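You operate a simulated robot arm through the tools that you are given. There is no shell and no other tool. Be economical: measure what you need, move in short steps, check, and stop when the job is done.

You are at the controls of a simulated two-armed robot. One attempt, no reset.

TASK
Turn the mixer speed dial to LOW. Put the bag labelled "62" from the top of the high grey table on the white plate and the bag marked "72" on the middle of the side bench. Take the cup from the top of the island bench and leave it on the small white tray. Pick up the fill card with one hand, pass it to the other hand and put it on the shelf under the long grey table. Put the tray labelled "TYPE 92" from the top of the analyser bench on the free space on the long grey table and the tray that says "glass" on the upper left shelf of the analyser bench. Any order will do. Set down upright: bag, cup, fill card.

The check looks at the end state, three seconds after you hand in, the way a careful person would. Anything else that was tipped, shoved, dropped, spilled or broken makes it a failure.

THE ROBOT
Two 7-joint arms with fingered hands on one trunk, on a base that drives. Base frame: it is fixed to the floor where the robot stands at the start and does not move with it; the origin is under the middle of the robot, x ahead of it, y to its left, z up; the surface under the hand at the start is at about z = 0.85. Units: m, degrees, N and s.
The left shoulder is at the start at [0.214, 0.125, 1.086], the right one opposite. Places, roughly: bag [0.75, 0.25, 1]; cup (5x5x5 cm) [-2.5, -1.4, 0.8]; deep green tray, tray [-2, 0.5, 0.75]; fill card [-1.5, -1.5, 0.75]; free space on the long grey table [0.7, -1.5, 0.8]; middle of the side bench [0.7, 2.5, 0.8]; mixer speed dial [0.6, 0.2, 0.9]; shelf under the long grey table [0.8, -1.6, 0.3]; small white tray (13x10x3 cm) [-2.1, -1.4, 0.8]; upper left shelf of the analyser bench [-1.9, 0.8, 0.4]; white plate (10x10x3 cm) [0.9, 0.9, 0.9]. Payload 3.7 kg a hand.
Tool frame (each hand has its own): the origin (TCP) lies between the finger pads and is the grasp point; the fingertips stand 0.025 m ahead of it; z points along the fingers, y is the line along which they close. Largest opening 0.088 m; the body of the gripper starts 0.029 m behind the TCP. The gripper is a hand of 5 fingers: y runs from the thumb to the fingers, the wrist lies at [-0.013, -0.097, -0.162] in the tool frame.
Orientation is that of the tool frame in the base frame, as [roll, pitch, yaw] about the fixed x, y, z axes, in that order (R = Rz(yaw) Ry(pitch) Rx(roll)). With the fingers straight down and the wrist toward the robot, the tool's x, y and z point along [0, 1, 0], [1, 0, 0] and [0, 0, -1] of the base frame.

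THE INTERFACE
- The arms move only by the tool nudge_tool. It takes "left_deltas", "right_deltas" or both (then of equal length, played together; a hand with none holds still); each is a list of rows, each a list of 6 numbers: the shift along the tool's x, y, z in units of 400 mm (1.0 is 400 mm), then the turn, a rotation vector about the tool's x, y, z in units of 45 degrees (1.0 is 45 degrees). In form: [[tx, ty, tz, ax, ay, az], ...]. A call has 1 to 12 rows; each row is the pose to reach, as a shift and turn from the pose commanded when the call began, along the tool's axes at that moment. A call with a number of a shift or a turn outside -1 to 1 is refused whole. A row lasts 0.2 s, in which the tool goes at most 0.05 m and 8.6 degrees; a call with a longer step from one row to the next is refused whole. Where a pose cannot be reached the arm comes as near as it can. A force on the tool above 40 N (or 10 N above the force at the start of the call, whichever is more), or a blocked arm, ends the call early, and 0.2 s more pass. In this call time passes only in rows, and 0.2 s behind the last. It gives the time, the measured TCP pose, the force on the tool (base axes), the opening and the grip force at its end, in the units of the frame above (readings bear some noise), with the torque about the TCP (base axes, N m) and any sound that the robot's microphone picked up.
- Cameras (640 x 400 px; columns grow to the right, rows downward): "scene" is now at [0.3215, 0.0538, 1.2537]; the picture's right is [0.57, -0.82, 0.00], its down [-0.20, -0.13, -0.97] and it looks along [0.80, 0.55, -0.24] (base axes); focal length 214 px, centre (320, 200). "left" rides on the left gripper at [-0.059, -0.079, -0.105] in its tool frame; the picture's right is [-0.73, -0.32, 0.61], its down [0.62, -0.68, 0.38] and it looks along [0.29, 0.66, 0.70] (tool axes); focal length 234 px, centre (320, 200). "right" rides on the right gripper at [0.059, -0.079, -0.105] in its tool frame; the picture's right is [-0.73, 0.32, -0.61], its down [-0.62, -0.68, 0.38] and it looks along [-0.29, 0.66, 0.70] (tool axes); focal length 234 px, centre (320, 200). There is no depth. A picture from a camera that has moved, and an enlarged one, comes with that camera's place and axes in the base frame and with its lens.
- capture(camera): a new picture of that camera. The clock stands still meanwhile.
- move_column(by): slides the trunk up (or, below 0, down) by that many m; the arms and the scene camera ride with it, the base frame stays. It gives what a move gives, with no picture.
- drive_base(legs): drives the robot by 1 to 6 legs, each [ahead, left, turn to the left] in m, m and degrees, along the robot's own axes; the way and the turn of a leg run together, so that a leg with both is an arc; at most 1.5 m and 180 degrees a leg. The arms and the cameras ride along, it lands a little off, and it stops where it bumps. It gives what a move gives.
- move_fingers(index, middle, ring, little, thumb_bend, thumb_turn, hand): sets how far each is bent, from 0 (flat) to 1 (curled in); at 0.3 the hand is open as for a grip, at 0.7 the pads meet at the TCP. One left out holds its place. A second passes; each finger stops where it meets its share of the squeeze, and holds until it gets a number again. It is the only way to open and close the hand. It gives what a move gives, with no picture; readings hold the bend of each and the force on index, middle, ring, little, thumb and palm. thumb_turn goes from beside the hand (0) to across from the fingers (1), as for a grip.
- pan_tilt(pan, tilt): turns the head with the scene camera to pan (to the left, within 80 degrees either way) and tilt (down, from -29 to 69), counted from straight ahead of the robot. It gives what a move gives.
- close_up(camera, box): a new picture of the part [left, top, right, bottom] of that camera's present view, enlarged. The clock stands still meanwhile.
- job_done(): hands the job in; it is judged then, once.

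Work in short steps. Places have to be worked out from the pictures, the camera data and where the tool is seen: move nearer, look again, correct. Check each grasp and each placing, and mend what went wrong. You have 207 turns and 202 pictures in all, those below and enlarged ones among them. Open the grippers and draw the arms clear of the work before you hand the job in, unless the task says otherwise; then end with one line.

The tools are called after ">>>" as a command line: name --argument value ..., lists and objects as JSON in quotes. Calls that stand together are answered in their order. nudge_tool: Moves the arms, as the interface text tells. Its arguments: {"type":"object","properties":{"left_deltas":{"type":"array"},"right_deltas":{"type":"array"}},"required":[]} The other tools are called the same way: move_column (by) slides the trunk up or down; move_fingers (index, middle, ring, little, thumb_bend, thumb_turn, hand) moves the fingers one by one; drive_base (legs) drives the base; pan_tilt (pan, tilt) turns the head that bears the scene camera; capture (camera) takes a picture; close_up (camera, box) takes an enlarged picture of a part of a camera's view; job_done () hands the job in.

At the start:

```text
clock: 0.0
left_ee_pos: [0.4135, 0.4312, 1.1667]
left_tool_rot: [-180.0, 0.0, 90.0]
left_force: [-0.6, 0.2, 0.5]
left_moment: [0.02, 0.01, 0.0]
left_opening: 0.0879
left_finger_force: 0.1
left_shape: jaw
left_bend: [0.3, 0.3, 0.3, 0.3, 0.3, 0.98]
left_finger forces: [0.0, 0.1, 0.0, 0.1, 0.1, 0.0]
right_ee_pos: [0.5752, -0.0221, 1.2709]
right_tool_rot: [-179.9, 0.0, 90.0]
right_force: [0.4, -0.8, -0.2]
right_moment: [-0.02, -0.01, 0.02]
right_opening: 0.0878
right_finger_force: 0.1
right_shape: jaw
right_bend: [0.3, 0.3, 0.3, 0.3, 0.3, 0.98]
right_finger forces: [0.0, 0.0, 0.1, 0.1, 0.0, 0.0]
trunk travel left (down, up): [-0.113, 0.302]
robot x, y, heading: [-0.0015, 0.0011, -0.1]
head pan, tilt: [34.6, 13.7]
```

scene: 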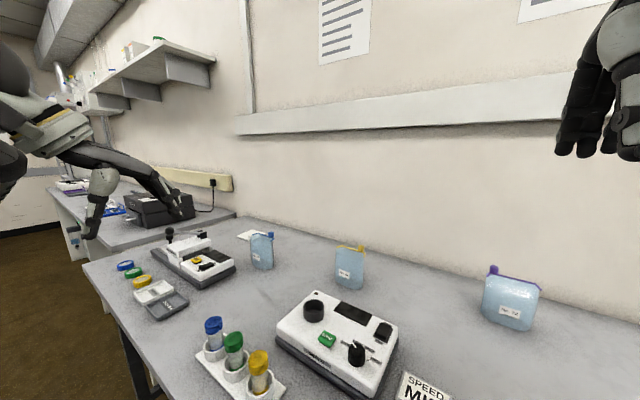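
right: 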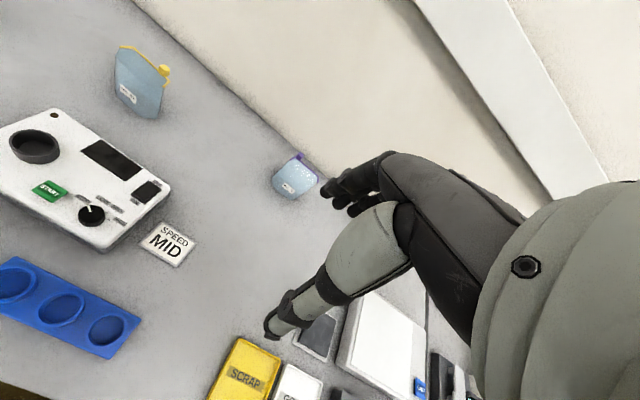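
left: 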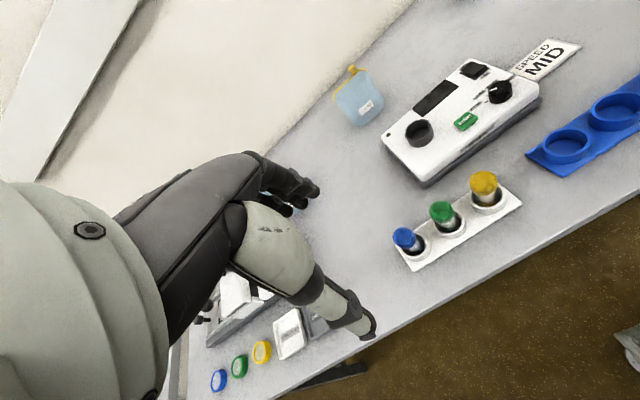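

The scene shows three bags on the high table, and the mixer with its dial. I'll enlarge the view to read the bag labels and the dial.

>>> close_up --camera "scene" --box '[220, 220, 380, 320]'

>>> close_up --camera "scene" --box '[440, 250, 600, 350]'

>>> close_up --camera "right" --box '[20, 140, 180, 240]'

>>> close_up --camera "scene" --box '[270, 280, 430, 400]'

```text
4.00 times, centred on (300, 270) of scene
camera zoom: at [0.3215, 0.0538, 1.2537], right [0.57, -0.82, 0.0], down [-0.2, -0.13, -0.97], along [0.8, 0.55, -0.24], focal length 858 px, centre (400, -80)
```

zoom: 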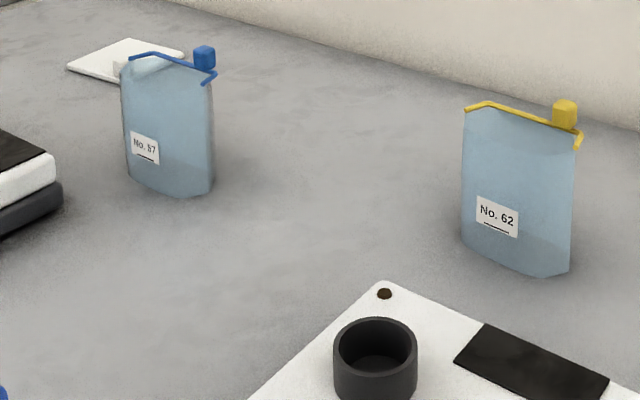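

```text
4.00 times, centred on (520, 300) of scene
camera zoom: at [0.3215, 0.0538, 1.2537], right [0.57, -0.82, 0.0], down [-0.2, -0.13, -0.97], along [0.8, 0.55, -0.24], focal length 858 px, centre (-480, -200)
```

zoom: 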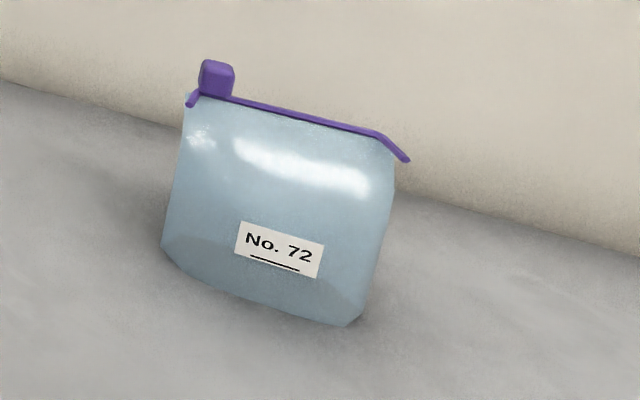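

```text
4.00 times, centred on (100, 190) of right
camera zoom: at [0.4962, 0.035, 1.3762], right [0.32, -0.73, 0.61], down [-0.68, -0.62, -0.38], along [0.66, -0.29, -0.7], focal length 937 px, centre (1200, 240)
```

zoom: 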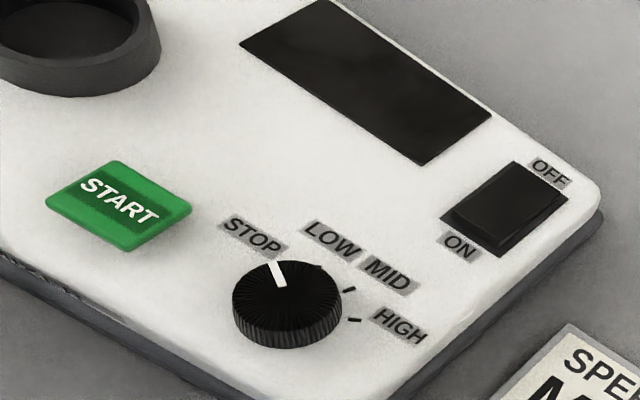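

```text
3.33 times, centred on (350, 340) of scene
camera zoom: at [0.3215, 0.0538, 1.2537], right [0.57, -0.82, 0.0], down [-0.2, -0.13, -0.97], along [0.8, 0.55, -0.24], focal length 715 px, centre (220, -267)
```

zoom: 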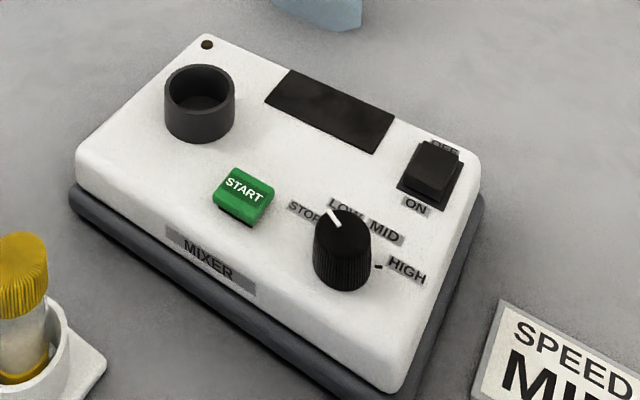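

Bags: yellow is 62 at about (0.84, 0.31), purple is 72 at about (0.9, -0.06). The dial top is near (0.605, 0.171, 0.918) with its pointer at STOP. LOW looks about 40° clockwise from there. I'll bring the right hand above the dial, pre-turned.

>>> nudge_tool --right_deltas '[[0.069, 0.0107, 0.0714, 0, 0, -0.0635], [0.138, 0.0214, 0.143, 0, 0, -0.127], [0.207, 0.032, 0.214, 0, 0, -0.19], [0.276, 0.043, 0.286, 0, 0, -0.254], [0.345, 0.054, 0.357, 0, 0, -0.317], [0.414, 0.064, 0.428, 0, 0, -0.381], [0.4825, 0.075, 0.5, 0, 0, -0.444]]'

>>> pan_tilt --pan 25 --tilt 45

>>> capture --camera "scene"

>>> capture --camera "right"

```text
clock: 1.6
left_ee_pos: [0.4146, 0.4306, 1.1653]
left_tool_rot: [180.0, 0.0, 90.1]
left_force: [-0.4, 0.4, 0.0]
left_moment: [-0.02, 0.02, 0.02]
left_opening: 0.0878
left_finger_force: 0.0
left_shape: jaw
left_bend: [0.3, 0.3, 0.3, 0.3, 0.3, 0.98]
left_finger forces: [0.0, 0.1, 0.0, 0.0, 0.0, 0.0]
right_ee_pos: [0.6068, 0.1713, 1.069]
right_tool_rot: [179.9, 0.0, 110.1]
right_force: [1.1, -0.4, 0.1]
right_moment: [0.01, -0.03, 0.01]
right_opening: 0.0876
right_finger_force: 0.1
right_shape: jaw
right_bend: [0.3, 0.3, 0.3, 0.3, 0.3, 0.98]
right_finger forces: [0.1, 0.0, 0.0, 0.0, 0.0, 0.1]
trunk travel left (down, up): [-0.113, 0.302]
robot x, y, heading: [-0.0025, -0.0017, -0.0]
head pan, tilt: [34.6, 13.7]
```

```text
clock: 2.6
left_ee_pos: [0.416, 0.4308, 1.167]
left_tool_rot: [-179.9, -0.1, 90.1]
left_force: [-0.7, -0.2, 0.3]
left_moment: [-0.01, 0.01, -0.02]
left_opening: 0.0877
left_finger_force: 0.0
left_shape: jaw
left_bend: [0.3, 0.3, 0.3, 0.3, 0.3, 0.98]
left_finger forces: [0.0, 0.0, 0.0, 0.0, 0.0, 0.0]
right_ee_pos: [0.607, 0.1697, 1.0689]
right_tool_rot: [180.0, -0.1, 110.0]
right_force: [-0.1, -0.3, 0.5]
right_moment: [0.01, 0.01, -0.02]
right_opening: 0.0879
right_finger_force: 0.1
right_shape: jaw
right_bend: [0.3, 0.3, 0.3, 0.3, 0.3, 0.98]
right_finger forces: [0.0, 0.1, 0.0, 0.0, 0.2, 0.1]
trunk travel left (down, up): [-0.113, 0.302]
robot x, y, heading: [-0.0013, 0.0009, 0.1]
head pan, tilt: [25.0, 45.0]
```

```text
194 pictures are left
camera scene: at [0.319, 0.0363, 1.2071], right [0.43, -0.9, 0.0], down [-0.62, -0.3, -0.73], along [0.66, 0.31, -0.69], focal length 214 px, centre (320, 200)
```

scene: 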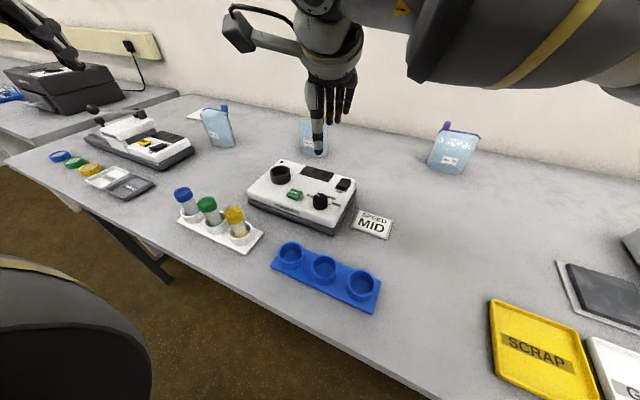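

```text
193 pictures are left
camera right: at [0.5135, 0.1969, 1.1745], right [0.55, -0.57, 0.61], down [-0.43, -0.82, -0.38], along [0.72, -0.05, -0.7], focal length 234 px, centre (320, 200)
```

right: 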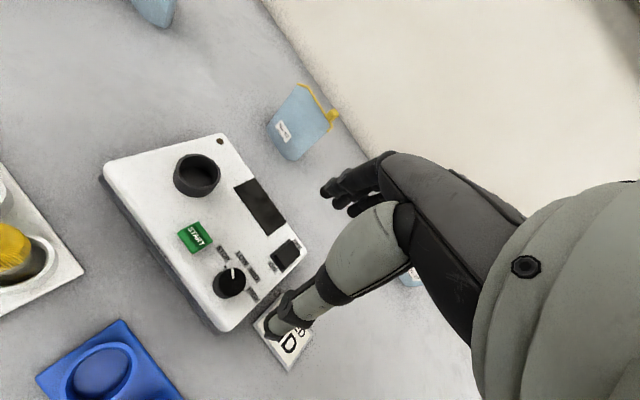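

The hand sits right above the dial. I'll fold the ring and little fingers out of the way, narrow the grip a little and descend to z≈0.97.

>>> move_fingers --hand "right" --index 0.4 --middle 0.4 --ring 0 --little 0 --thumb_bend 0.4

>>> nudge_tool --right_deltas '[[0, 0, 0.08, 0, 0, 0], [0, 0, 0.16, 0, 0, 0], [0, 0, 0.25, 0, 0, 0]]'

>>> close_up --camera "scene" --box '[240, 100, 400, 220]'

>>> capture --camera "right"

>>> capture --camera "left"

```text
clock: 3.6
left_ee_pos: [0.415, 0.4303, 1.1654]
left_tool_rot: [-180.0, 0.0, 89.9]
left_force: [0.8, 0.6, 0.0]
left_moment: [0.02, 0.0, -0.01]
left_opening: 0.0877
left_finger_force: 0.0
left_shape: jaw
left_bend: [0.3, 0.3, 0.3, 0.3, 0.3, 0.98]
left_finger forces: [0.0, 0.0, 0.1, 0.0, 0.0, 0.0]
right_ee_pos: [0.6073, 0.1698, 1.0686]
right_tool_rot: [-180.0, -0.1, 110.1]
right_force: [-0.2, -0.4, 0.0]
right_moment: [-0.01, -0.01, 0.0]
right_opening: 0.0642
right_finger_force: 0.2
right_shape: fingers
right_bend: [0.4, 0.4, 0.0, 0.0, 0.4, 0.98]
right_finger forces: [0.1, 0.0, 0.1, 0.1, 0.0, 0.1]
trunk travel left (down, up): [-0.113, 0.302]
robot x, y, heading: [-0.0012, -0.0043, 0.3]
head pan, tilt: [25.0, 45.0]
```

```text
clock: 4.4
left_ee_pos: [0.4155, 0.4302, 1.1659]
left_tool_rot: [-180.0, 0.0, 90.0]
left_force: [-0.4, -0.1, 0.3]
left_moment: [-0.01, -0.01, 0.01]
left_opening: 0.0875
left_finger_force: 0.0
left_shape: jaw
left_bend: [0.3, 0.3, 0.3, 0.3, 0.3, 0.98]
left_finger forces: [0.0, 0.0, 0.0, 0.1, 0.1, 0.1]
right_ee_pos: [0.6087, 0.169, 0.9709]
right_tool_rot: [180.0, 0.0, 110.0]
right_force: [-0.1, 0.5, -0.6]
right_moment: [0.02, -0.03, 0.0]
right_opening: 0.0643
right_finger_force: 0.2
right_shape: fingers
right_bend: [0.4, 0.4, 0.0, 0.0, 0.4, 0.98]
right_finger forces: [0.0, 0.1, 0.0, 0.0, 0.1, 0.0]
trunk travel left (down, up): [-0.113, 0.302]
robot x, y, heading: [-0.0017, 0.0006, 0.1]
head pan, tilt: [25.0, 45.0]
```

```text
3.33 times, centred on (320, 160) of scene
camera zoom: at [0.3198, 0.0363, 1.2068], right [0.43, -0.9, 0.0], down [-0.62, -0.3, -0.73], along [0.66, 0.31, -0.69], focal length 715 px, centre (320, 333)
```

zoom: 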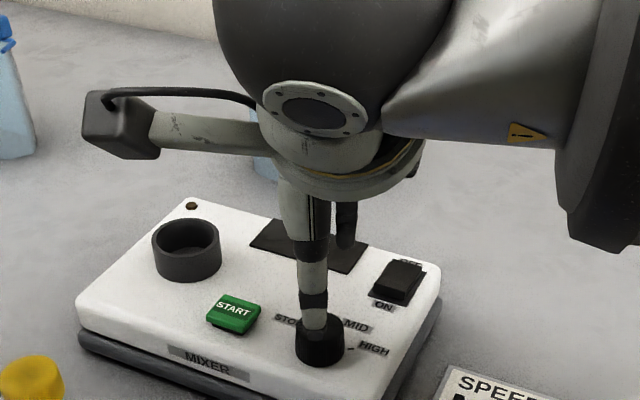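

```text
191 pictures are left
camera right: at [0.5137, 0.1968, 1.077], right [0.55, -0.57, 0.61], down [-0.43, -0.82, -0.38], along [0.72, -0.05, -0.7], focal length 234 px, centre (320, 200)
```

right: 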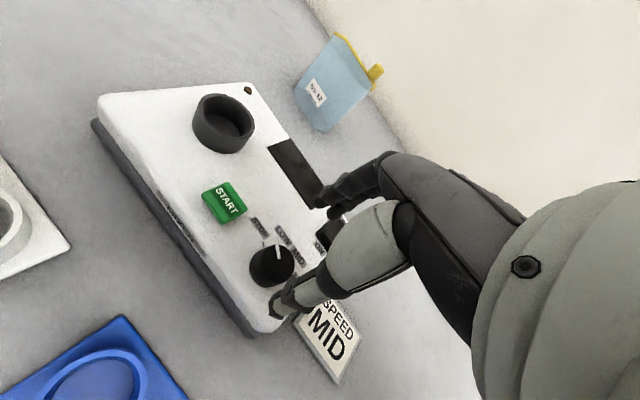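

```text
190 pictures are left
camera left: at [0.3374, 0.372, 1.2704], right [-0.32, -0.73, -0.61], down [-0.68, 0.62, -0.38], along [0.66, 0.29, -0.7], focal length 234 px, centre (320, 200)
```

left: 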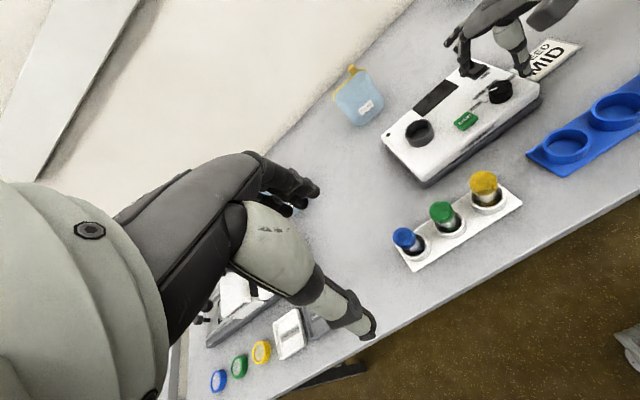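

I check alignment of thumb and fingers around the dial from the left camera.

>>> close_up --camera "left" --box '[400, 0, 592, 120]'

```text
3.33 times, centred on (496, 60) of left
camera zoom: at [0.3374, 0.372, 1.2704], right [-0.32, -0.73, -0.61], down [-0.68, 0.62, -0.38], along [0.66, 0.29, -0.7], focal length 781 px, centre (-267, 667)
```

zoom: 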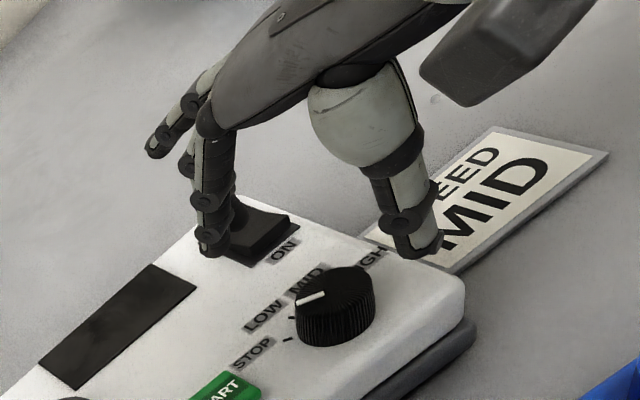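

The geometry is confirmed: pointer at 55°, LOW tick at about 14°, so −41° is needed. I'll narrow the fingers slightly, centre on the dial and descend to z≈0.93.

>>> move_fingers --hand "right" --index 0.44 --middle 0.44 --thumb_bend 0.44

>>> nudge_tool --right_deltas '[[0.009, -0.01, 0.0, 0, 0, 0], [0.009, -0.01, 0.05, 0, 0, 0], [0.009, -0.01, 0.08, 0, 0, 0], [0.009, -0.01, 0.102, 0, 0, 0]]'

>>> close_up --camera "left" --box '[400, 0, 592, 120]'

>>> close_up --camera "scene" --box '[240, 120, 400, 240]'

```text
clock: 5.4
left_ee_pos: [0.4148, 0.4292, 1.167]
left_tool_rot: [180.0, 0.1, 90.0]
left_force: [0.5, -0.3, -0.5]
left_moment: [-0.04, -0.03, 0.0]
left_opening: 0.0878
left_finger_force: 0.0
left_shape: jaw
left_bend: [0.3, 0.3, 0.3, 0.3, 0.3, 0.98]
left_finger forces: [0.1, 0.0, 0.0, 0.0, 0.1, 0.0]
right_ee_pos: [0.606, 0.1684, 0.9725]
right_tool_rot: [179.9, -0.1, 110.1]
right_force: [-0.6, 0.0, -0.1]
right_moment: [0.0, 0.0, -0.04]
right_opening: 0.0555
right_finger_force: 0.0
right_shape: fingers
right_bend: [0.44, 0.44, 0.0, 0.0, 0.44, 0.98]
right_finger forces: [0.1, 0.1, 0.0, 0.0, 0.1, 0.0]
trunk travel left (down, up): [-0.113, 0.302]
robot x, y, heading: [-0.0005, -0.0013, 0.2]
head pan, tilt: [25.0, 45.0]
```

```text
clock: 6.4
left_ee_pos: [0.415, 0.4293, 1.1672]
left_tool_rot: [-180.0, 0.0, 90.0]
left_force: [-0.2, -0.3, -0.2]
left_moment: [-0.02, 0.01, 0.0]
left_opening: 0.0875
left_finger_force: 0.0
left_shape: jaw
left_bend: [0.3, 0.3, 0.3, 0.3, 0.3, 0.98]
left_finger forces: [0.1, 0.0, 0.1, 0.1, 0.0, 0.0]
right_ee_pos: [0.6011, 0.1726, 0.9289]
right_tool_rot: [179.9, 0.0, 110.0]
right_force: [0.9, -0.9, 1.4]
right_moment: [0.01, -0.05, 0.02]
right_opening: 0.0553
right_finger_force: 1.2
right_shape: fingers
right_bend: [0.44, 0.44, 0.0, 0.0, 0.44, 0.98]
right_finger forces: [0.0, 1.8, 0.1, 0.0, 0.0, 0.0]
trunk travel left (down, up): [-0.113, 0.302]
robot x, y, heading: [-0.0067, 0.0028, 0.1]
head pan, tilt: [25.0, 45.0]
```

```text
3.33 times, centred on (496, 60) of left
camera zoom: at [0.3364, 0.3718, 1.2709], right [-0.32, -0.73, -0.61], down [-0.68, 0.62, -0.38], along [0.66, 0.29, -0.7], focal length 781 px, centre (-267, 667)
```

zoom: 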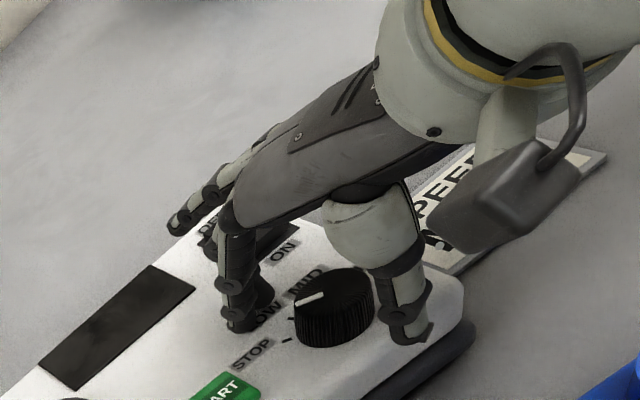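

```text
3.33 times, centred on (320, 180) of scene
camera zoom: at [0.3189, 0.0361, 1.2072], right [0.43, -0.9, 0.0], down [-0.62, -0.29, -0.73], along [0.66, 0.31, -0.69], focal length 715 px, centre (320, 267)
```

zoom: 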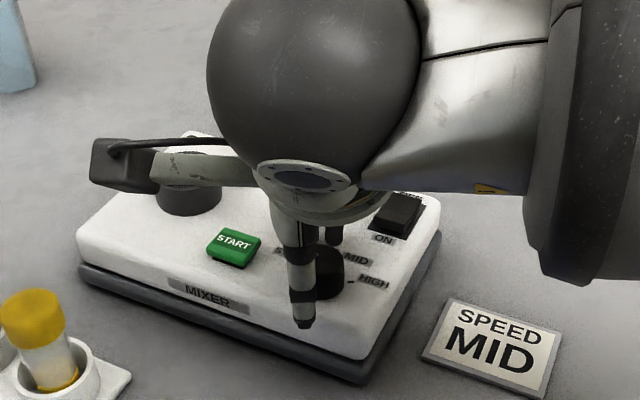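

Position is good, with the middle fingertip just touching. I'll raise 3 mm, shift slightly and close on the dial.

>>> nudge_tool --right_deltas '[[-0.006, 0.006, -0.008, 0, 0, 0]]'

>>> move_fingers --hand "right" --index 0.6 --middle 0.6 --thumb_bend 0.6

>>> close_up --camera "left" --box '[400, 0, 592, 120]'

```text
clock: 6.8
left_ee_pos: [0.4147, 0.4297, 1.1666]
left_tool_rot: [-179.9, 0.0, 90.1]
left_force: [0.4, -0.5, -0.7]
left_moment: [-0.01, 0.04, -0.01]
left_opening: 0.0876
left_finger_force: 0.1
left_shape: jaw
left_bend: [0.3, 0.3, 0.3, 0.3, 0.3, 0.98]
left_finger forces: [0.0, 0.1, 0.0, 0.1, 0.1, 0.1]
right_ee_pos: [0.6035, 0.1714, 0.9311]
right_tool_rot: [-180.0, 0.0, 110.0]
right_force: [0.7, 0.1, 0.7]
right_moment: [-0.02, 0.02, -0.01]
right_opening: 0.0554
right_finger_force: 0.0
right_shape: fingers
right_bend: [0.44, 0.44, 0.0, 0.0, 0.44, 0.98]
right_finger forces: [0.1, 0.1, 0.0, 0.0, 0.0, 0.0]
trunk travel left (down, up): [-0.113, 0.302]
robot x, y, heading: [0.0034, 0.003, -0.1]
head pan, tilt: [25.0, 45.0]
```

```text
clock: 7.8
left_ee_pos: [0.4136, 0.4308, 1.1672]
left_tool_rot: [180.0, 0.1, 90.0]
left_force: [0.0, 0.4, 0.2]
left_moment: [0.01, -0.03, 0.0]
left_opening: 0.0877
left_finger_force: 0.1
left_shape: jaw
left_bend: [0.3, 0.3, 0.3, 0.3, 0.3, 0.98]
left_finger forces: [0.1, 0.0, 0.0, 0.1, 0.0, 0.0]
right_ee_pos: [0.6027, 0.1706, 0.9323]
right_tool_rot: [180.0, 0.0, 110.1]
right_force: [-2.4, -1.0, -0.8]
right_moment: [-0.01, 0.05, -0.01]
right_opening: 0.0245
right_finger_force: 1.5
right_shape: fingers
right_bend: [0.6, 0.6, 0.0, 0.0, 0.56, 0.97]
right_finger forces: [0.0, 0.1, 0.0, 0.0, 2.6, 0.1]
trunk travel left (down, up): [-0.113, 0.302]
robot x, y, heading: [0.0002, 0.0005, -0.2]
head pan, tilt: [25.0, 45.0]
```

```text
3.33 times, centred on (496, 60) of left
camera zoom: at [0.3364, 0.3719, 1.2708], right [-0.32, -0.73, -0.61], down [-0.68, 0.62, -0.38], along [0.66, 0.29, -0.7], focal length 781 px, centre (-267, 667)
```

zoom: 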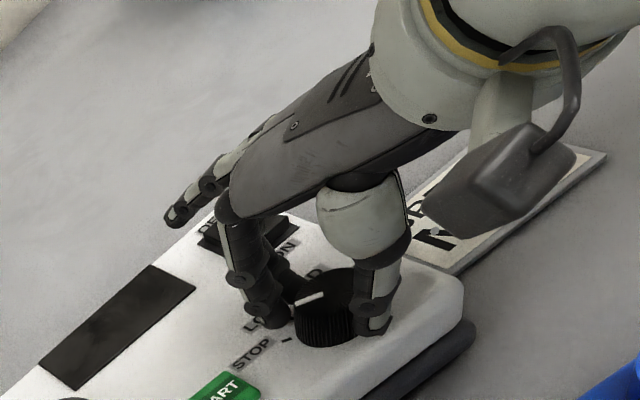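

The thumb touches, the fingers not yet. I close further.

>>> move_fingers --hand "right" --index 0.72 --middle 0.72 --thumb_bend 0.62

>>> close_up --camera "left" --box '[400, 0, 592, 120]'

```text
clock: 8.8
left_ee_pos: [0.4159, 0.43, 1.1663]
left_tool_rot: [180.0, 0.0, 90.1]
left_force: [-0.5, 0.4, -0.7]
left_moment: [0.0, -0.01, 0.0]
left_opening: 0.0876
left_finger_force: 0.0
left_shape: jaw
left_bend: [0.3, 0.3, 0.3, 0.3, 0.3, 0.98]
left_finger forces: [0.0, 0.0, 0.1, 0.0, 0.0, 0.1]
right_ee_pos: [0.605, 0.1718, 0.9306]
right_tool_rot: [-179.8, 0.1, 110.0]
right_force: [7.2, 2.3, -0.7]
right_moment: [0.07, -0.11, 0.0]
right_opening: 0.0197
right_finger_force: 8.1
right_shape: fingers
right_bend: [0.71, 0.65, 0.0, 0.0, 0.56, 0.97]
right_finger forces: [5.5, 5.6, 0.0, 0.0, 3.9, 0.0]
trunk travel left (down, up): [-0.113, 0.302]
robot x, y, heading: [-0.002, 0.0015, -0.2]
head pan, tilt: [25.0, 45.0]
```

```text
3.33 times, centred on (496, 60) of left
camera zoom: at [0.3376, 0.3723, 1.2703], right [-0.32, -0.73, -0.61], down [-0.68, 0.62, -0.38], along [0.66, 0.29, -0.7], focal length 781 px, centre (-267, 667)
```

zoom: 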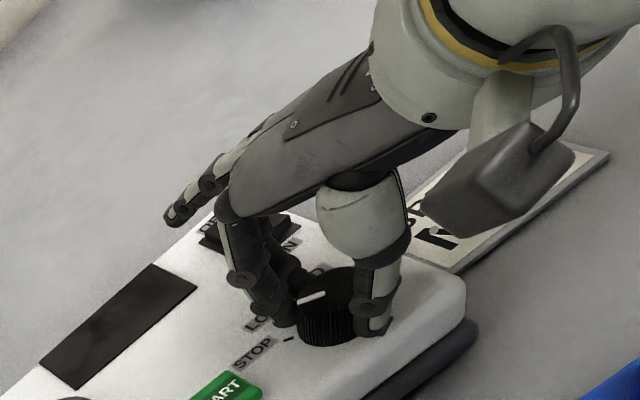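

The dial is gripped. I turn it 41° clockwise about the vertical.

>>> nudge_tool --right_deltas '[[0, 0, 0, 0, 0, 0.15], [0, 0, 0, 0, 0, 0.3], [0, 0, 0, 0, 0, 0.45], [0, 0, 0, 0, 0, 0.6], [0, 0, 0, 0, 0, 0.75], [0, 0, 0, 0, 0, 0.91]]'

>>> close_up --camera "left" --box '[400, 0, 592, 120]'

```text
clock: 10.2
left_ee_pos: [0.4159, 0.43, 1.1666]
left_tool_rot: [-179.9, -0.1, 90.0]
left_force: [0.4, -0.3, 0.6]
left_moment: [-0.01, -0.01, -0.05]
left_opening: 0.0879
left_finger_force: 0.0
left_shape: jaw
left_bend: [0.3, 0.3, 0.3, 0.3, 0.3, 0.98]
left_finger forces: [0.0, 0.1, 0.0, 0.0, 0.0, 0.1]
right_ee_pos: [0.6045, 0.1695, 0.9316]
right_tool_rot: [-179.8, 0.2, 68.8]
right_force: [10.8, -4.4, -4.0]
right_moment: [-0.06, -0.21, 0.04]
right_opening: 0.0195
right_finger_force: 8.5
right_shape: fingers
right_bend: [0.6, 0.63, 0.0, 0.0, 0.58, 0.97]
right_finger forces: [6.7, 7.1, 0.0, 0.0, 2.4, 0.1]
trunk travel left (down, up): [-0.113, 0.302]
robot x, y, heading: [-0.0019, -0.0031, 0.0]
head pan, tilt: [25.0, 45.0]
```

```text
3.33 times, centred on (496, 60) of left
camera zoom: at [0.3383, 0.3715, 1.2703], right [-0.32, -0.73, -0.61], down [-0.68, 0.62, -0.38], along [0.66, 0.29, -0.7], focal length 781 px, centre (-267, 667)
```

zoom: 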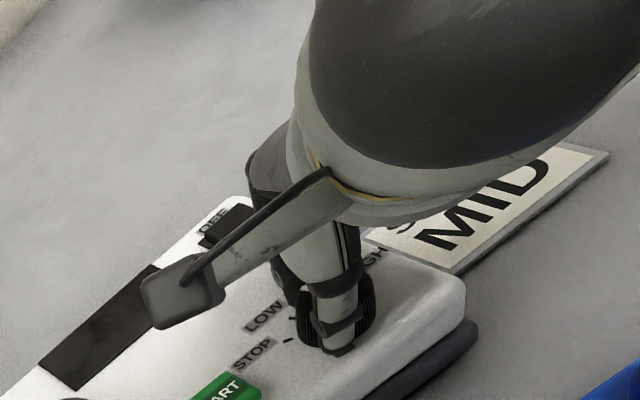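

The hand turned fully. I open, lift and look at the dial.

>>> move_fingers --hand "right" --index 0.44 --middle 0.44 --thumb_bend 0.44

>>> nudge_tool --right_deltas '[[0, 0, -0.1, 0, 0, 0], [0, 0, -0.2, 0, 0, 0], [0, -0.1, -0.3, 0, 0, 0], [-0.1, -0.2, -0.32, 0, 0, 0], [-0.2, -0.2, -0.34, 0, 0, 0], [-0.3, -0.2, -0.36, 0, 0, 0]]'

>>> close_up --camera "left" --box '[400, 0, 592, 120]'

>>> close_up --camera "scene" --box '[240, 140, 400, 240]'

```text
clock: 11.2
left_ee_pos: [0.4149, 0.4296, 1.1669]
left_tool_rot: [180.0, 0.0, 90.0]
left_force: [-0.3, 0.2, 0.0]
left_moment: [0.03, 0.01, 0.03]
left_opening: 0.088
left_finger_force: 0.1
left_shape: jaw
left_bend: [0.3, 0.3, 0.3, 0.3, 0.3, 0.98]
left_finger forces: [0.0, 0.1, 0.0, 0.0, 0.0, 0.0]
right_ee_pos: [0.6029, 0.1699, 0.9328]
right_tool_rot: [-180.0, 0.1, 69.0]
right_force: [-0.4, -0.2, -0.2]
right_moment: [0.03, -0.01, 0.01]
right_opening: 0.0541
right_finger_force: 0.0
right_shape: fingers
right_bend: [0.44, 0.44, 0.0, 0.0, 0.44, 0.97]
right_finger forces: [0.0, 0.1, 0.0, 0.0, 0.0, 0.1]
trunk travel left (down, up): [-0.113, 0.302]
robot x, y, heading: [0.0003, 0.0007, 0.3]
head pan, tilt: [25.0, 45.0]
```

```text
refused: row 3 steps farther than a row can; nothing moved
```

```text
3.33 times, centred on (496, 60) of left
camera zoom: at [0.3366, 0.372, 1.2707], right [-0.32, -0.73, -0.61], down [-0.68, 0.62, -0.38], along [0.66, 0.29, -0.7], focal length 781 px, centre (-267, 667)
```

zoom: 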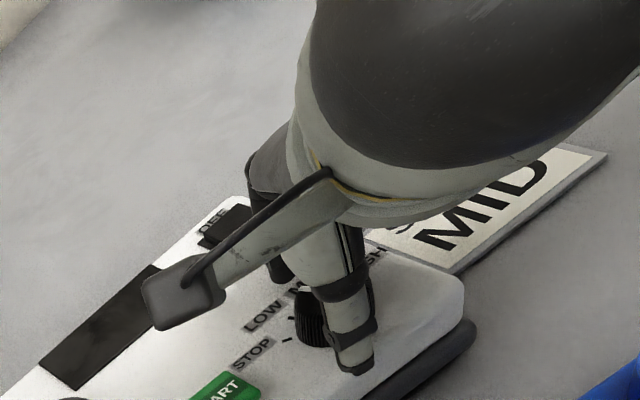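

```text
4.00 times, centred on (320, 190) of scene
camera zoom: at [0.3192, 0.0361, 1.207], right [0.43, -0.9, 0.0], down [-0.62, -0.29, -0.73], along [0.66, 0.31, -0.69], focal length 858 px, centre (320, 240)
```

zoom: 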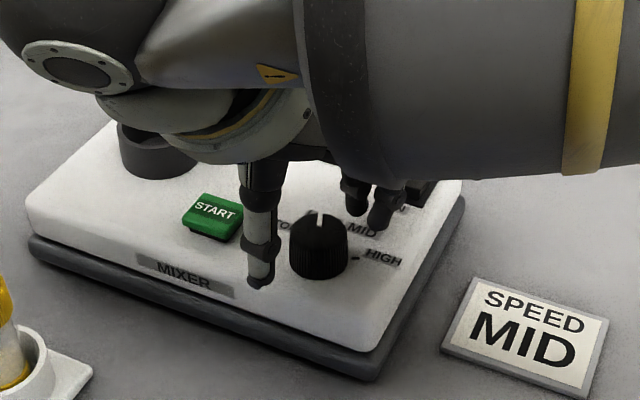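

The lift had a step that was too long, so I lift straight up and then move right in smaller steps.

>>> nudge_tool --right_deltas '[[0, 0, -0.1, 0, 0, 0], [0, 0, -0.2, 0, 0, 0], [0, 0, -0.3, 0, 0, 0], [-0.1, 0, -0.33, 0, 0, 0], [-0.2, 0, -0.36, 0, 0, 0], [-0.3, 0, -0.4, 0, 0, 0], [-0.4, 0, -0.4, 0, 0, 0]]'

>>> close_up --camera "left" --box '[400, 0, 592, 120]'

>>> close_up --camera "scene" --box '[240, 140, 400, 240]'

```text
clock: 12.8
left_ee_pos: [0.4152, 0.4292, 1.1662]
left_tool_rot: [180.0, -0.2, 90.0]
left_force: [-0.9, 0.1, 0.8]
left_moment: [0.02, -0.01, -0.02]
left_opening: 0.0876
left_finger_force: 0.0
left_shape: jaw
left_bend: [0.3, 0.3, 0.3, 0.3, 0.3, 0.98]
left_finger forces: [0.0, 0.1, 0.0, 0.0, 0.0, 0.1]
right_ee_pos: [0.546, 0.0223, 1.0948]
right_tool_rot: [-179.9, -0.1, 69.0]
right_force: [0.5, 0.2, -1.1]
right_moment: [0.02, 0.01, 0.03]
right_opening: 0.0544
right_finger_force: 0.0
right_shape: fingers
right_bend: [0.44, 0.44, 0.0, 0.0, 0.44, 0.97]
right_finger forces: [0.0, 0.0, 0.0, 0.0, 0.1, 0.1]
trunk travel left (down, up): [-0.113, 0.302]
robot x, y, heading: [-0.0017, -0.0018, -0.2]
head pan, tilt: [25.0, 45.0]
```

```text
3.33 times, centred on (496, 60) of left
camera zoom: at [0.3367, 0.371, 1.271], right [-0.32, -0.73, -0.61], down [-0.68, 0.62, -0.38], along [0.66, 0.29, -0.7], focal length 781 px, centre (-267, 667)
```

zoom: 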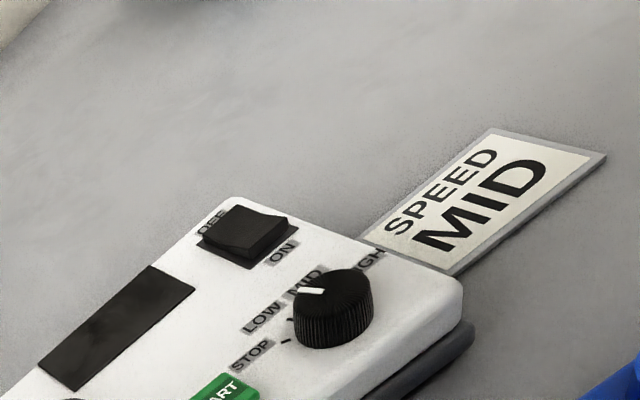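

```text
4.00 times, centred on (320, 190) of scene
camera zoom: at [0.3198, 0.0338, 1.2069], right [0.41, -0.91, 0.0], down [-0.63, -0.28, -0.72], along [0.66, 0.3, -0.69], focal length 858 px, centre (320, 240)
```

zoom: 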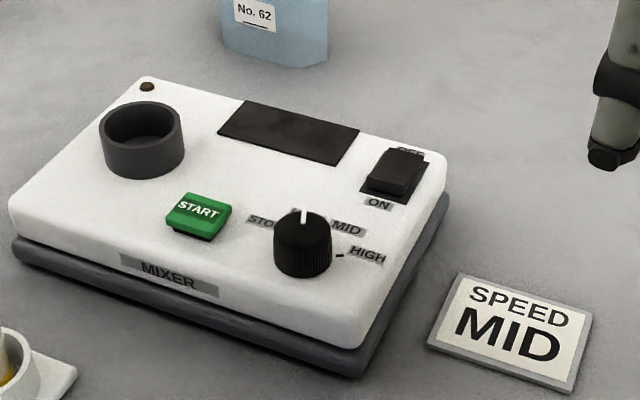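

The pointer now points at the LOW tick. I double-check from the right camera.

>>> capture --camera "right"

```text
179 pictures are left
camera right: at [0.4944, 0.1048, 1.2002], right [0.04, -0.79, 0.61], down [-0.86, -0.34, -0.38], along [0.51, -0.51, -0.7], focal length 234 px, centre (320, 200)
```

right: 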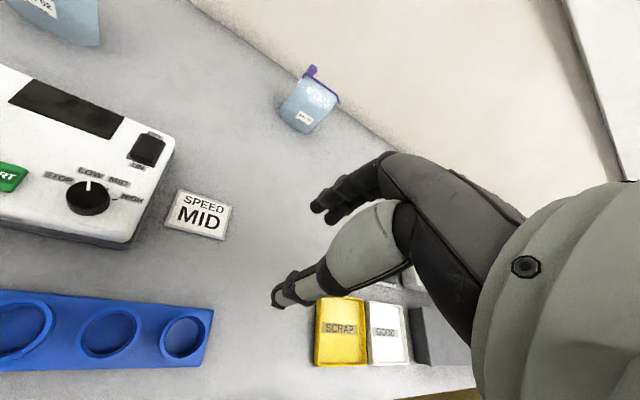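

>>> close_up --camera "right" --box '[30, 140, 158, 220]'

```text
5.00 times, centred on (94, 180) of right
camera zoom: at [0.4944, 0.1048, 1.2002], right [0.04, -0.79, 0.61], down [-0.86, -0.34, -0.38], along [0.51, -0.51, -0.7], focal length 1171 px, centre (1450, 300)
```

zoom: 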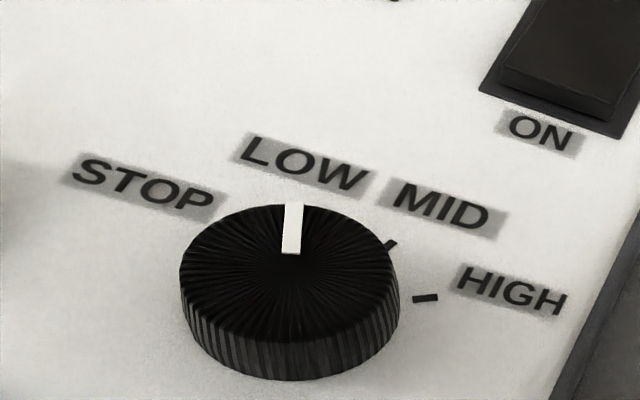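

The dial is at LOW. Next is bag 62, centre about (0.855, 0.305), thin along x, top at z≈0.96. I bring the left hand toward it at height.

>>> nudge_tool --left_deltas '[[-0.03, 0.095, 0.0, 0, 0, 0], [-0.06, 0.19, 0.02, 0, 0, 0], [-0.09, 0.285, 0.04, 0, 0, 0], [-0.12, 0.38, 0.06, 0, 0, 0], [-0.15, 0.475, 0.08, 0, 0, 0], [-0.18, 0.57, 0.1, 0, 0, 0], [-0.21, 0.665, 0.12, 0, 0, 0], [-0.24, 0.76, 0.14, 0, 0, 0], [-0.27, 0.855, 0.16, 0, 0, 0], [-0.3, 0.95, 0.18, 0, 0, 0]]'

>>> capture --camera "left"

>>> pan_tilt --pan 25 --tilt 25

>>> capture --camera "scene"

```text
clock: 15.0
left_ee_pos: [0.7942, 0.3097, 1.0951]
left_tool_rot: [-179.9, 0.1, 90.0]
left_force: [-0.3, 0.0, 0.0]
left_moment: [0.01, 0.01, 0.02]
left_opening: 0.088
left_finger_force: 0.1
left_shape: jaw
left_bend: [0.3, 0.3, 0.3, 0.3, 0.3, 0.98]
left_finger forces: [0.0, 0.1, 0.0, 0.1, 0.1, 0.0]
right_ee_pos: [0.5486, 0.0244, 1.0927]
right_tool_rot: [-179.8, 0.1, 69.0]
right_force: [0.2, 0.7, 0.2]
right_moment: [0.03, -0.04, 0.03]
right_opening: 0.0543
right_finger_force: 0.1
right_shape: fingers
right_bend: [0.44, 0.44, 0.0, 0.0, 0.44, 0.97]
right_finger forces: [0.0, 0.0, 0.0, 0.0, 0.0, 0.0]
trunk travel left (down, up): [-0.113, 0.302]
robot x, y, heading: [0.0006, -0.0021, 0.1]
head pan, tilt: [25.0, 45.0]
```

```text
177 pictures are left
camera left: at [0.7167, 0.2508, 1.1988], right [-0.32, -0.73, -0.61], down [-0.68, 0.62, -0.38], along [0.66, 0.29, -0.7], focal length 234 px, centre (320, 200)
```

left: 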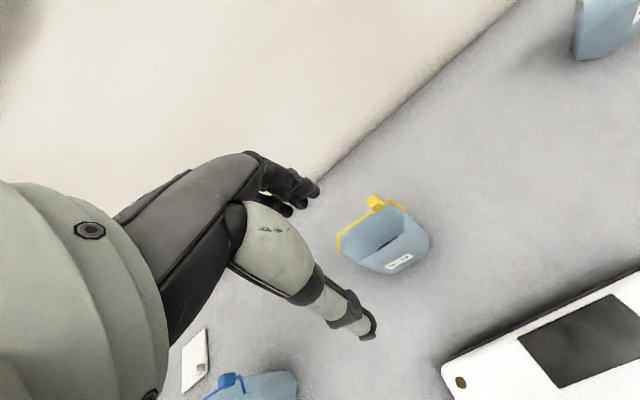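

```text
clock: 15.8
left_ee_pos: [0.7914, 0.3108, 1.0963]
left_tool_rot: [180.0, 0.1, 90.0]
left_force: [-0.1, 0.0, 0.1]
left_moment: [0.02, 0.02, 0.01]
left_opening: 0.0876
left_finger_force: 0.0
left_shape: jaw
left_bend: [0.3, 0.3, 0.3, 0.3, 0.3, 0.98]
left_finger forces: [0.1, 0.0, 0.0, 0.1, 0.0, 0.0]
right_ee_pos: [0.547, 0.0234, 1.0953]
right_tool_rot: [-179.9, 0.1, 68.9]
right_force: [-0.6, -0.1, 0.0]
right_moment: [0.0, 0.02, 0.0]
right_opening: 0.0543
right_finger_force: 0.0
right_shape: fingers
right_bend: [0.44, 0.44, 0.0, 0.0, 0.44, 0.97]
right_finger forces: [0.0, 0.1, 0.0, 0.1, 0.0, 0.0]
trunk travel left (down, up): [-0.113, 0.302]
robot x, y, heading: [-0.0028, -0.0021, 0.1]
head pan, tilt: [25.0, 25.0]
```

```text
176 pictures are left
camera scene: at [0.3282, 0.0397, 1.2353], right [0.42, -0.91, 0.0], down [-0.38, -0.18, -0.91], along [0.82, 0.38, -0.42], focal length 214 px, centre (320, 200)
```

scene: 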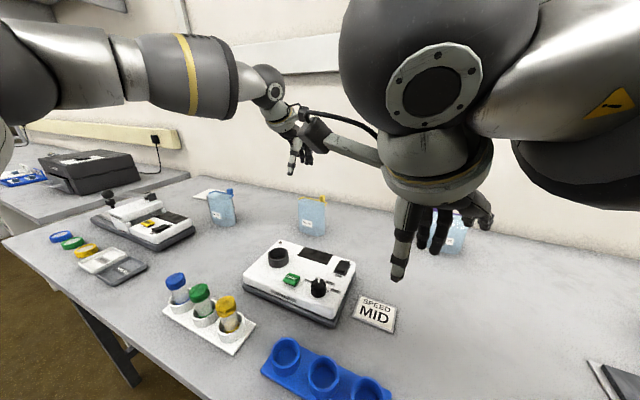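

I zoom in on the bag top for its orientation and centre.

>>> close_up --camera "left" --box '[320, 180, 448, 280]'

```text
4.00 times, centred on (384, 230) of left
camera zoom: at [0.7148, 0.2513, 1.2003], right [-0.32, -0.73, -0.61], down [-0.68, 0.62, -0.38], along [0.66, 0.29, -0.7], focal length 937 px, centre (64, 80)
```

zoom: 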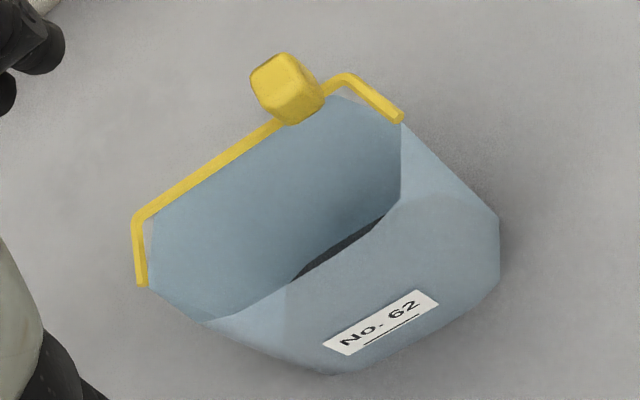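

The bag's top spans x 0.85–0.877 and y 0.265–0.355. I centre at (0.862, 0.311) and descend to z≈0.955.

>>> nudge_tool --left_deltas '[[0, 0.09, 0, 0, 0, 0], [0, 0.176, 0, 0, 0, 0], [0, 0.176, 0.1, 0, 0, 0], [0, 0.176, 0.2, 0, 0, 0], [0, 0.176, 0.28, 0, 0, 0], [0, 0.176, 0.35, 0, 0, 0]]'

>>> capture --camera "left"

>>> close_up --camera "scene" --box '[240, 120, 400, 240]'

>>> close_up --camera "right" --box '[0, 0, 160, 100]'

```text
clock: 17.2
left_ee_pos: [0.8663, 0.3073, 0.955]
left_tool_rot: [180.0, 0.0, 90.0]
left_force: [0.1, -0.6, 0.3]
left_moment: [-0.01, 0.02, -0.03]
left_opening: 0.0879
left_finger_force: 0.1
left_shape: jaw
left_bend: [0.3, 0.3, 0.3, 0.3, 0.3, 0.98]
left_finger forces: [0.1, 0.0, 0.1, 0.0, 0.1, 0.0]
right_ee_pos: [0.5477, 0.0227, 1.0946]
right_tool_rot: [-179.9, 0.0, 69.0]
right_force: [0.2, 0.4, -0.3]
right_moment: [-0.02, 0.02, -0.02]
right_opening: 0.0543
right_finger_force: 0.0
right_shape: fingers
right_bend: [0.44, 0.44, 0.0, 0.0, 0.44, 0.97]
right_finger forces: [0.0, 0.0, 0.0, 0.0, 0.0, 0.1]
trunk travel left (down, up): [-0.113, 0.302]
robot x, y, heading: [-0.0008, -0.0014, -0.0]
head pan, tilt: [25.0, 25.0]
```

```text
174 pictures are left
camera left: at [0.7894, 0.2493, 1.0595], right [-0.32, -0.73, -0.61], down [-0.68, 0.62, -0.38], along [0.66, 0.29, -0.7], focal length 234 px, centre (320, 200)
```

left: 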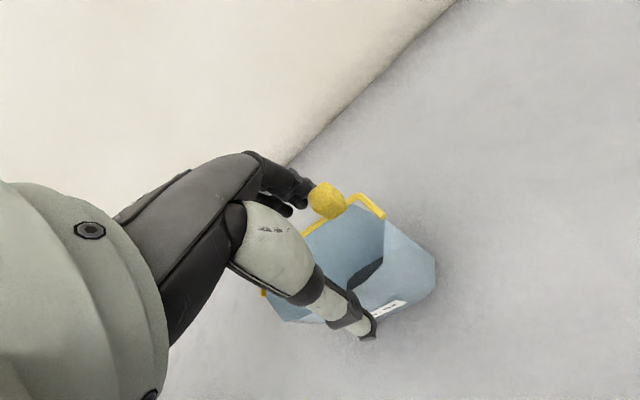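

```text
3.33 times, centred on (320, 180) of scene
camera zoom: at [0.3287, 0.0398, 1.2352], right [0.42, -0.91, 0.0], down [-0.38, -0.18, -0.91], along [0.82, 0.38, -0.42], focal length 715 px, centre (320, 267)
```

zoom: 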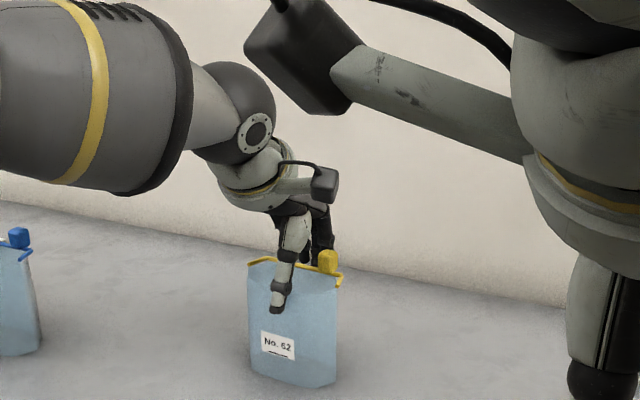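

```text
4.00 times, centred on (80, 50) of right
camera zoom: at [0.4952, 0.1062, 1.1995], right [0.04, -0.79, 0.61], down [-0.86, -0.34, -0.38], along [0.51, -0.51, -0.7], focal length 937 px, centre (1280, 800)
```

zoom: 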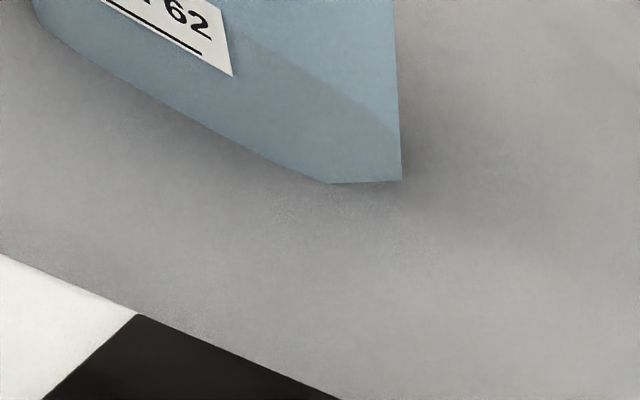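

Thumb and fingers straddle the bag. I close gradually.

>>> move_fingers --hand "left" --index 0.58 --middle 0.58 --ring 0.58 --little 0.58 --thumb_bend 0.58

>>> close_up --camera "scene" --box '[240, 120, 400, 240]'

```text
clock: 18.2
left_ee_pos: [0.8672, 0.3084, 0.9571]
left_tool_rot: [179.9, 0.0, 90.0]
left_force: [0.9, -0.4, 1.6]
left_moment: [0.02, -0.04, -0.02]
left_opening: 0.0464
left_finger_force: 10.9
left_shape: fingers
left_bend: [0.51, 0.53, 0.53, 0.55, 0.47, 0.95]
left_finger forces: [4.2, 3.0, 2.3, 2.0, 10.6, 0.1]
right_ee_pos: [0.5464, 0.0234, 1.0946]
right_tool_rot: [180.0, 0.0, 69.1]
right_force: [0.2, 0.8, 0.0]
right_moment: [-0.03, -0.01, 0.01]
right_opening: 0.0545
right_finger_force: 0.0
right_shape: fingers
right_bend: [0.44, 0.44, 0.0, 0.0, 0.44, 0.97]
right_finger forces: [0.0, 0.0, 0.0, 0.1, 0.1, 0.0]
trunk travel left (down, up): [-0.113, 0.302]
robot x, y, heading: [0.0021, 0.0025, 0.3]
head pan, tilt: [25.0, 25.0]
```

```text
3.33 times, centred on (320, 180) of scene
camera zoom: at [0.3279, 0.0397, 1.2355], right [0.42, -0.91, 0.0], down [-0.38, -0.18, -0.91], along [0.82, 0.38, -0.42], focal length 715 px, centre (320, 267)
```

zoom: 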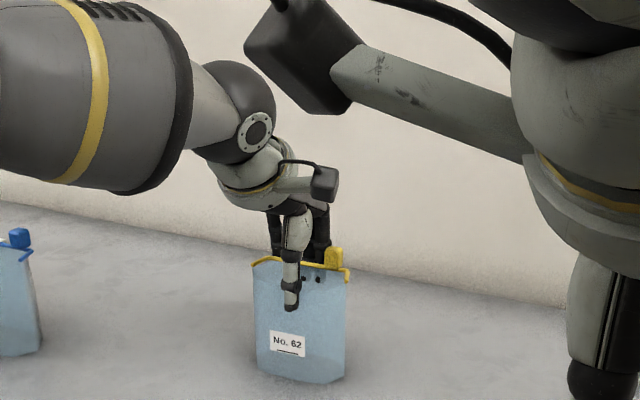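

Gripped at 4.6 cm with all fingers loaded. I lift 3 cm and check.

>>> nudge_tool --left_deltas '[[0, 0, -0.04, 0, 0, 0], [0, 0, -0.08, 0, 0, 0], [0, 0, -0.12, 0, 0, 0]]'

>>> close_up --camera "scene" --box '[240, 120, 400, 240]'

```text
clock: 19.0
left_ee_pos: [0.8681, 0.3074, 1.0056]
left_tool_rot: [179.9, 0.0, 90.0]
left_force: [-0.1, 0.4, 0.1]
left_moment: [0.04, 0.0, 0.02]
left_opening: 0.0466
left_finger_force: 10.2
left_shape: fingers
left_bend: [0.51, 0.53, 0.53, 0.55, 0.47, 0.95]
left_finger forces: [4.1, 2.8, 2.0, 1.8, 10.4, 0.0]
right_ee_pos: [0.5457, 0.0247, 1.0948]
right_tool_rot: [-179.9, 0.0, 69.0]
right_force: [0.2, 0.5, 0.6]
right_moment: [-0.01, -0.01, -0.03]
right_opening: 0.0544
right_finger_force: 0.1
right_shape: fingers
right_bend: [0.44, 0.44, 0.0, 0.0, 0.44, 0.97]
right_finger forces: [0.1, 0.0, 0.0, 0.0, 0.0, 0.1]
trunk travel left (down, up): [-0.113, 0.302]
robot x, y, heading: [0.0026, -0.0005, -0.1]
head pan, tilt: [25.0, 25.0]
```

```text
3.33 times, centred on (320, 180) of scene
camera zoom: at [0.3279, 0.0396, 1.2355], right [0.42, -0.91, 0.0], down [-0.38, -0.18, -0.91], along [0.82, 0.38, -0.42], focal length 715 px, centre (320, 267)
```

zoom: 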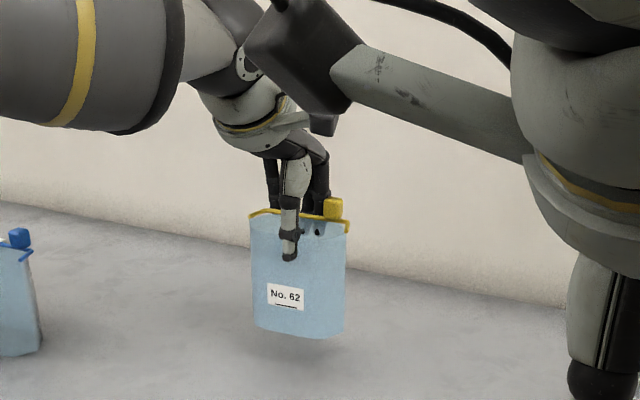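

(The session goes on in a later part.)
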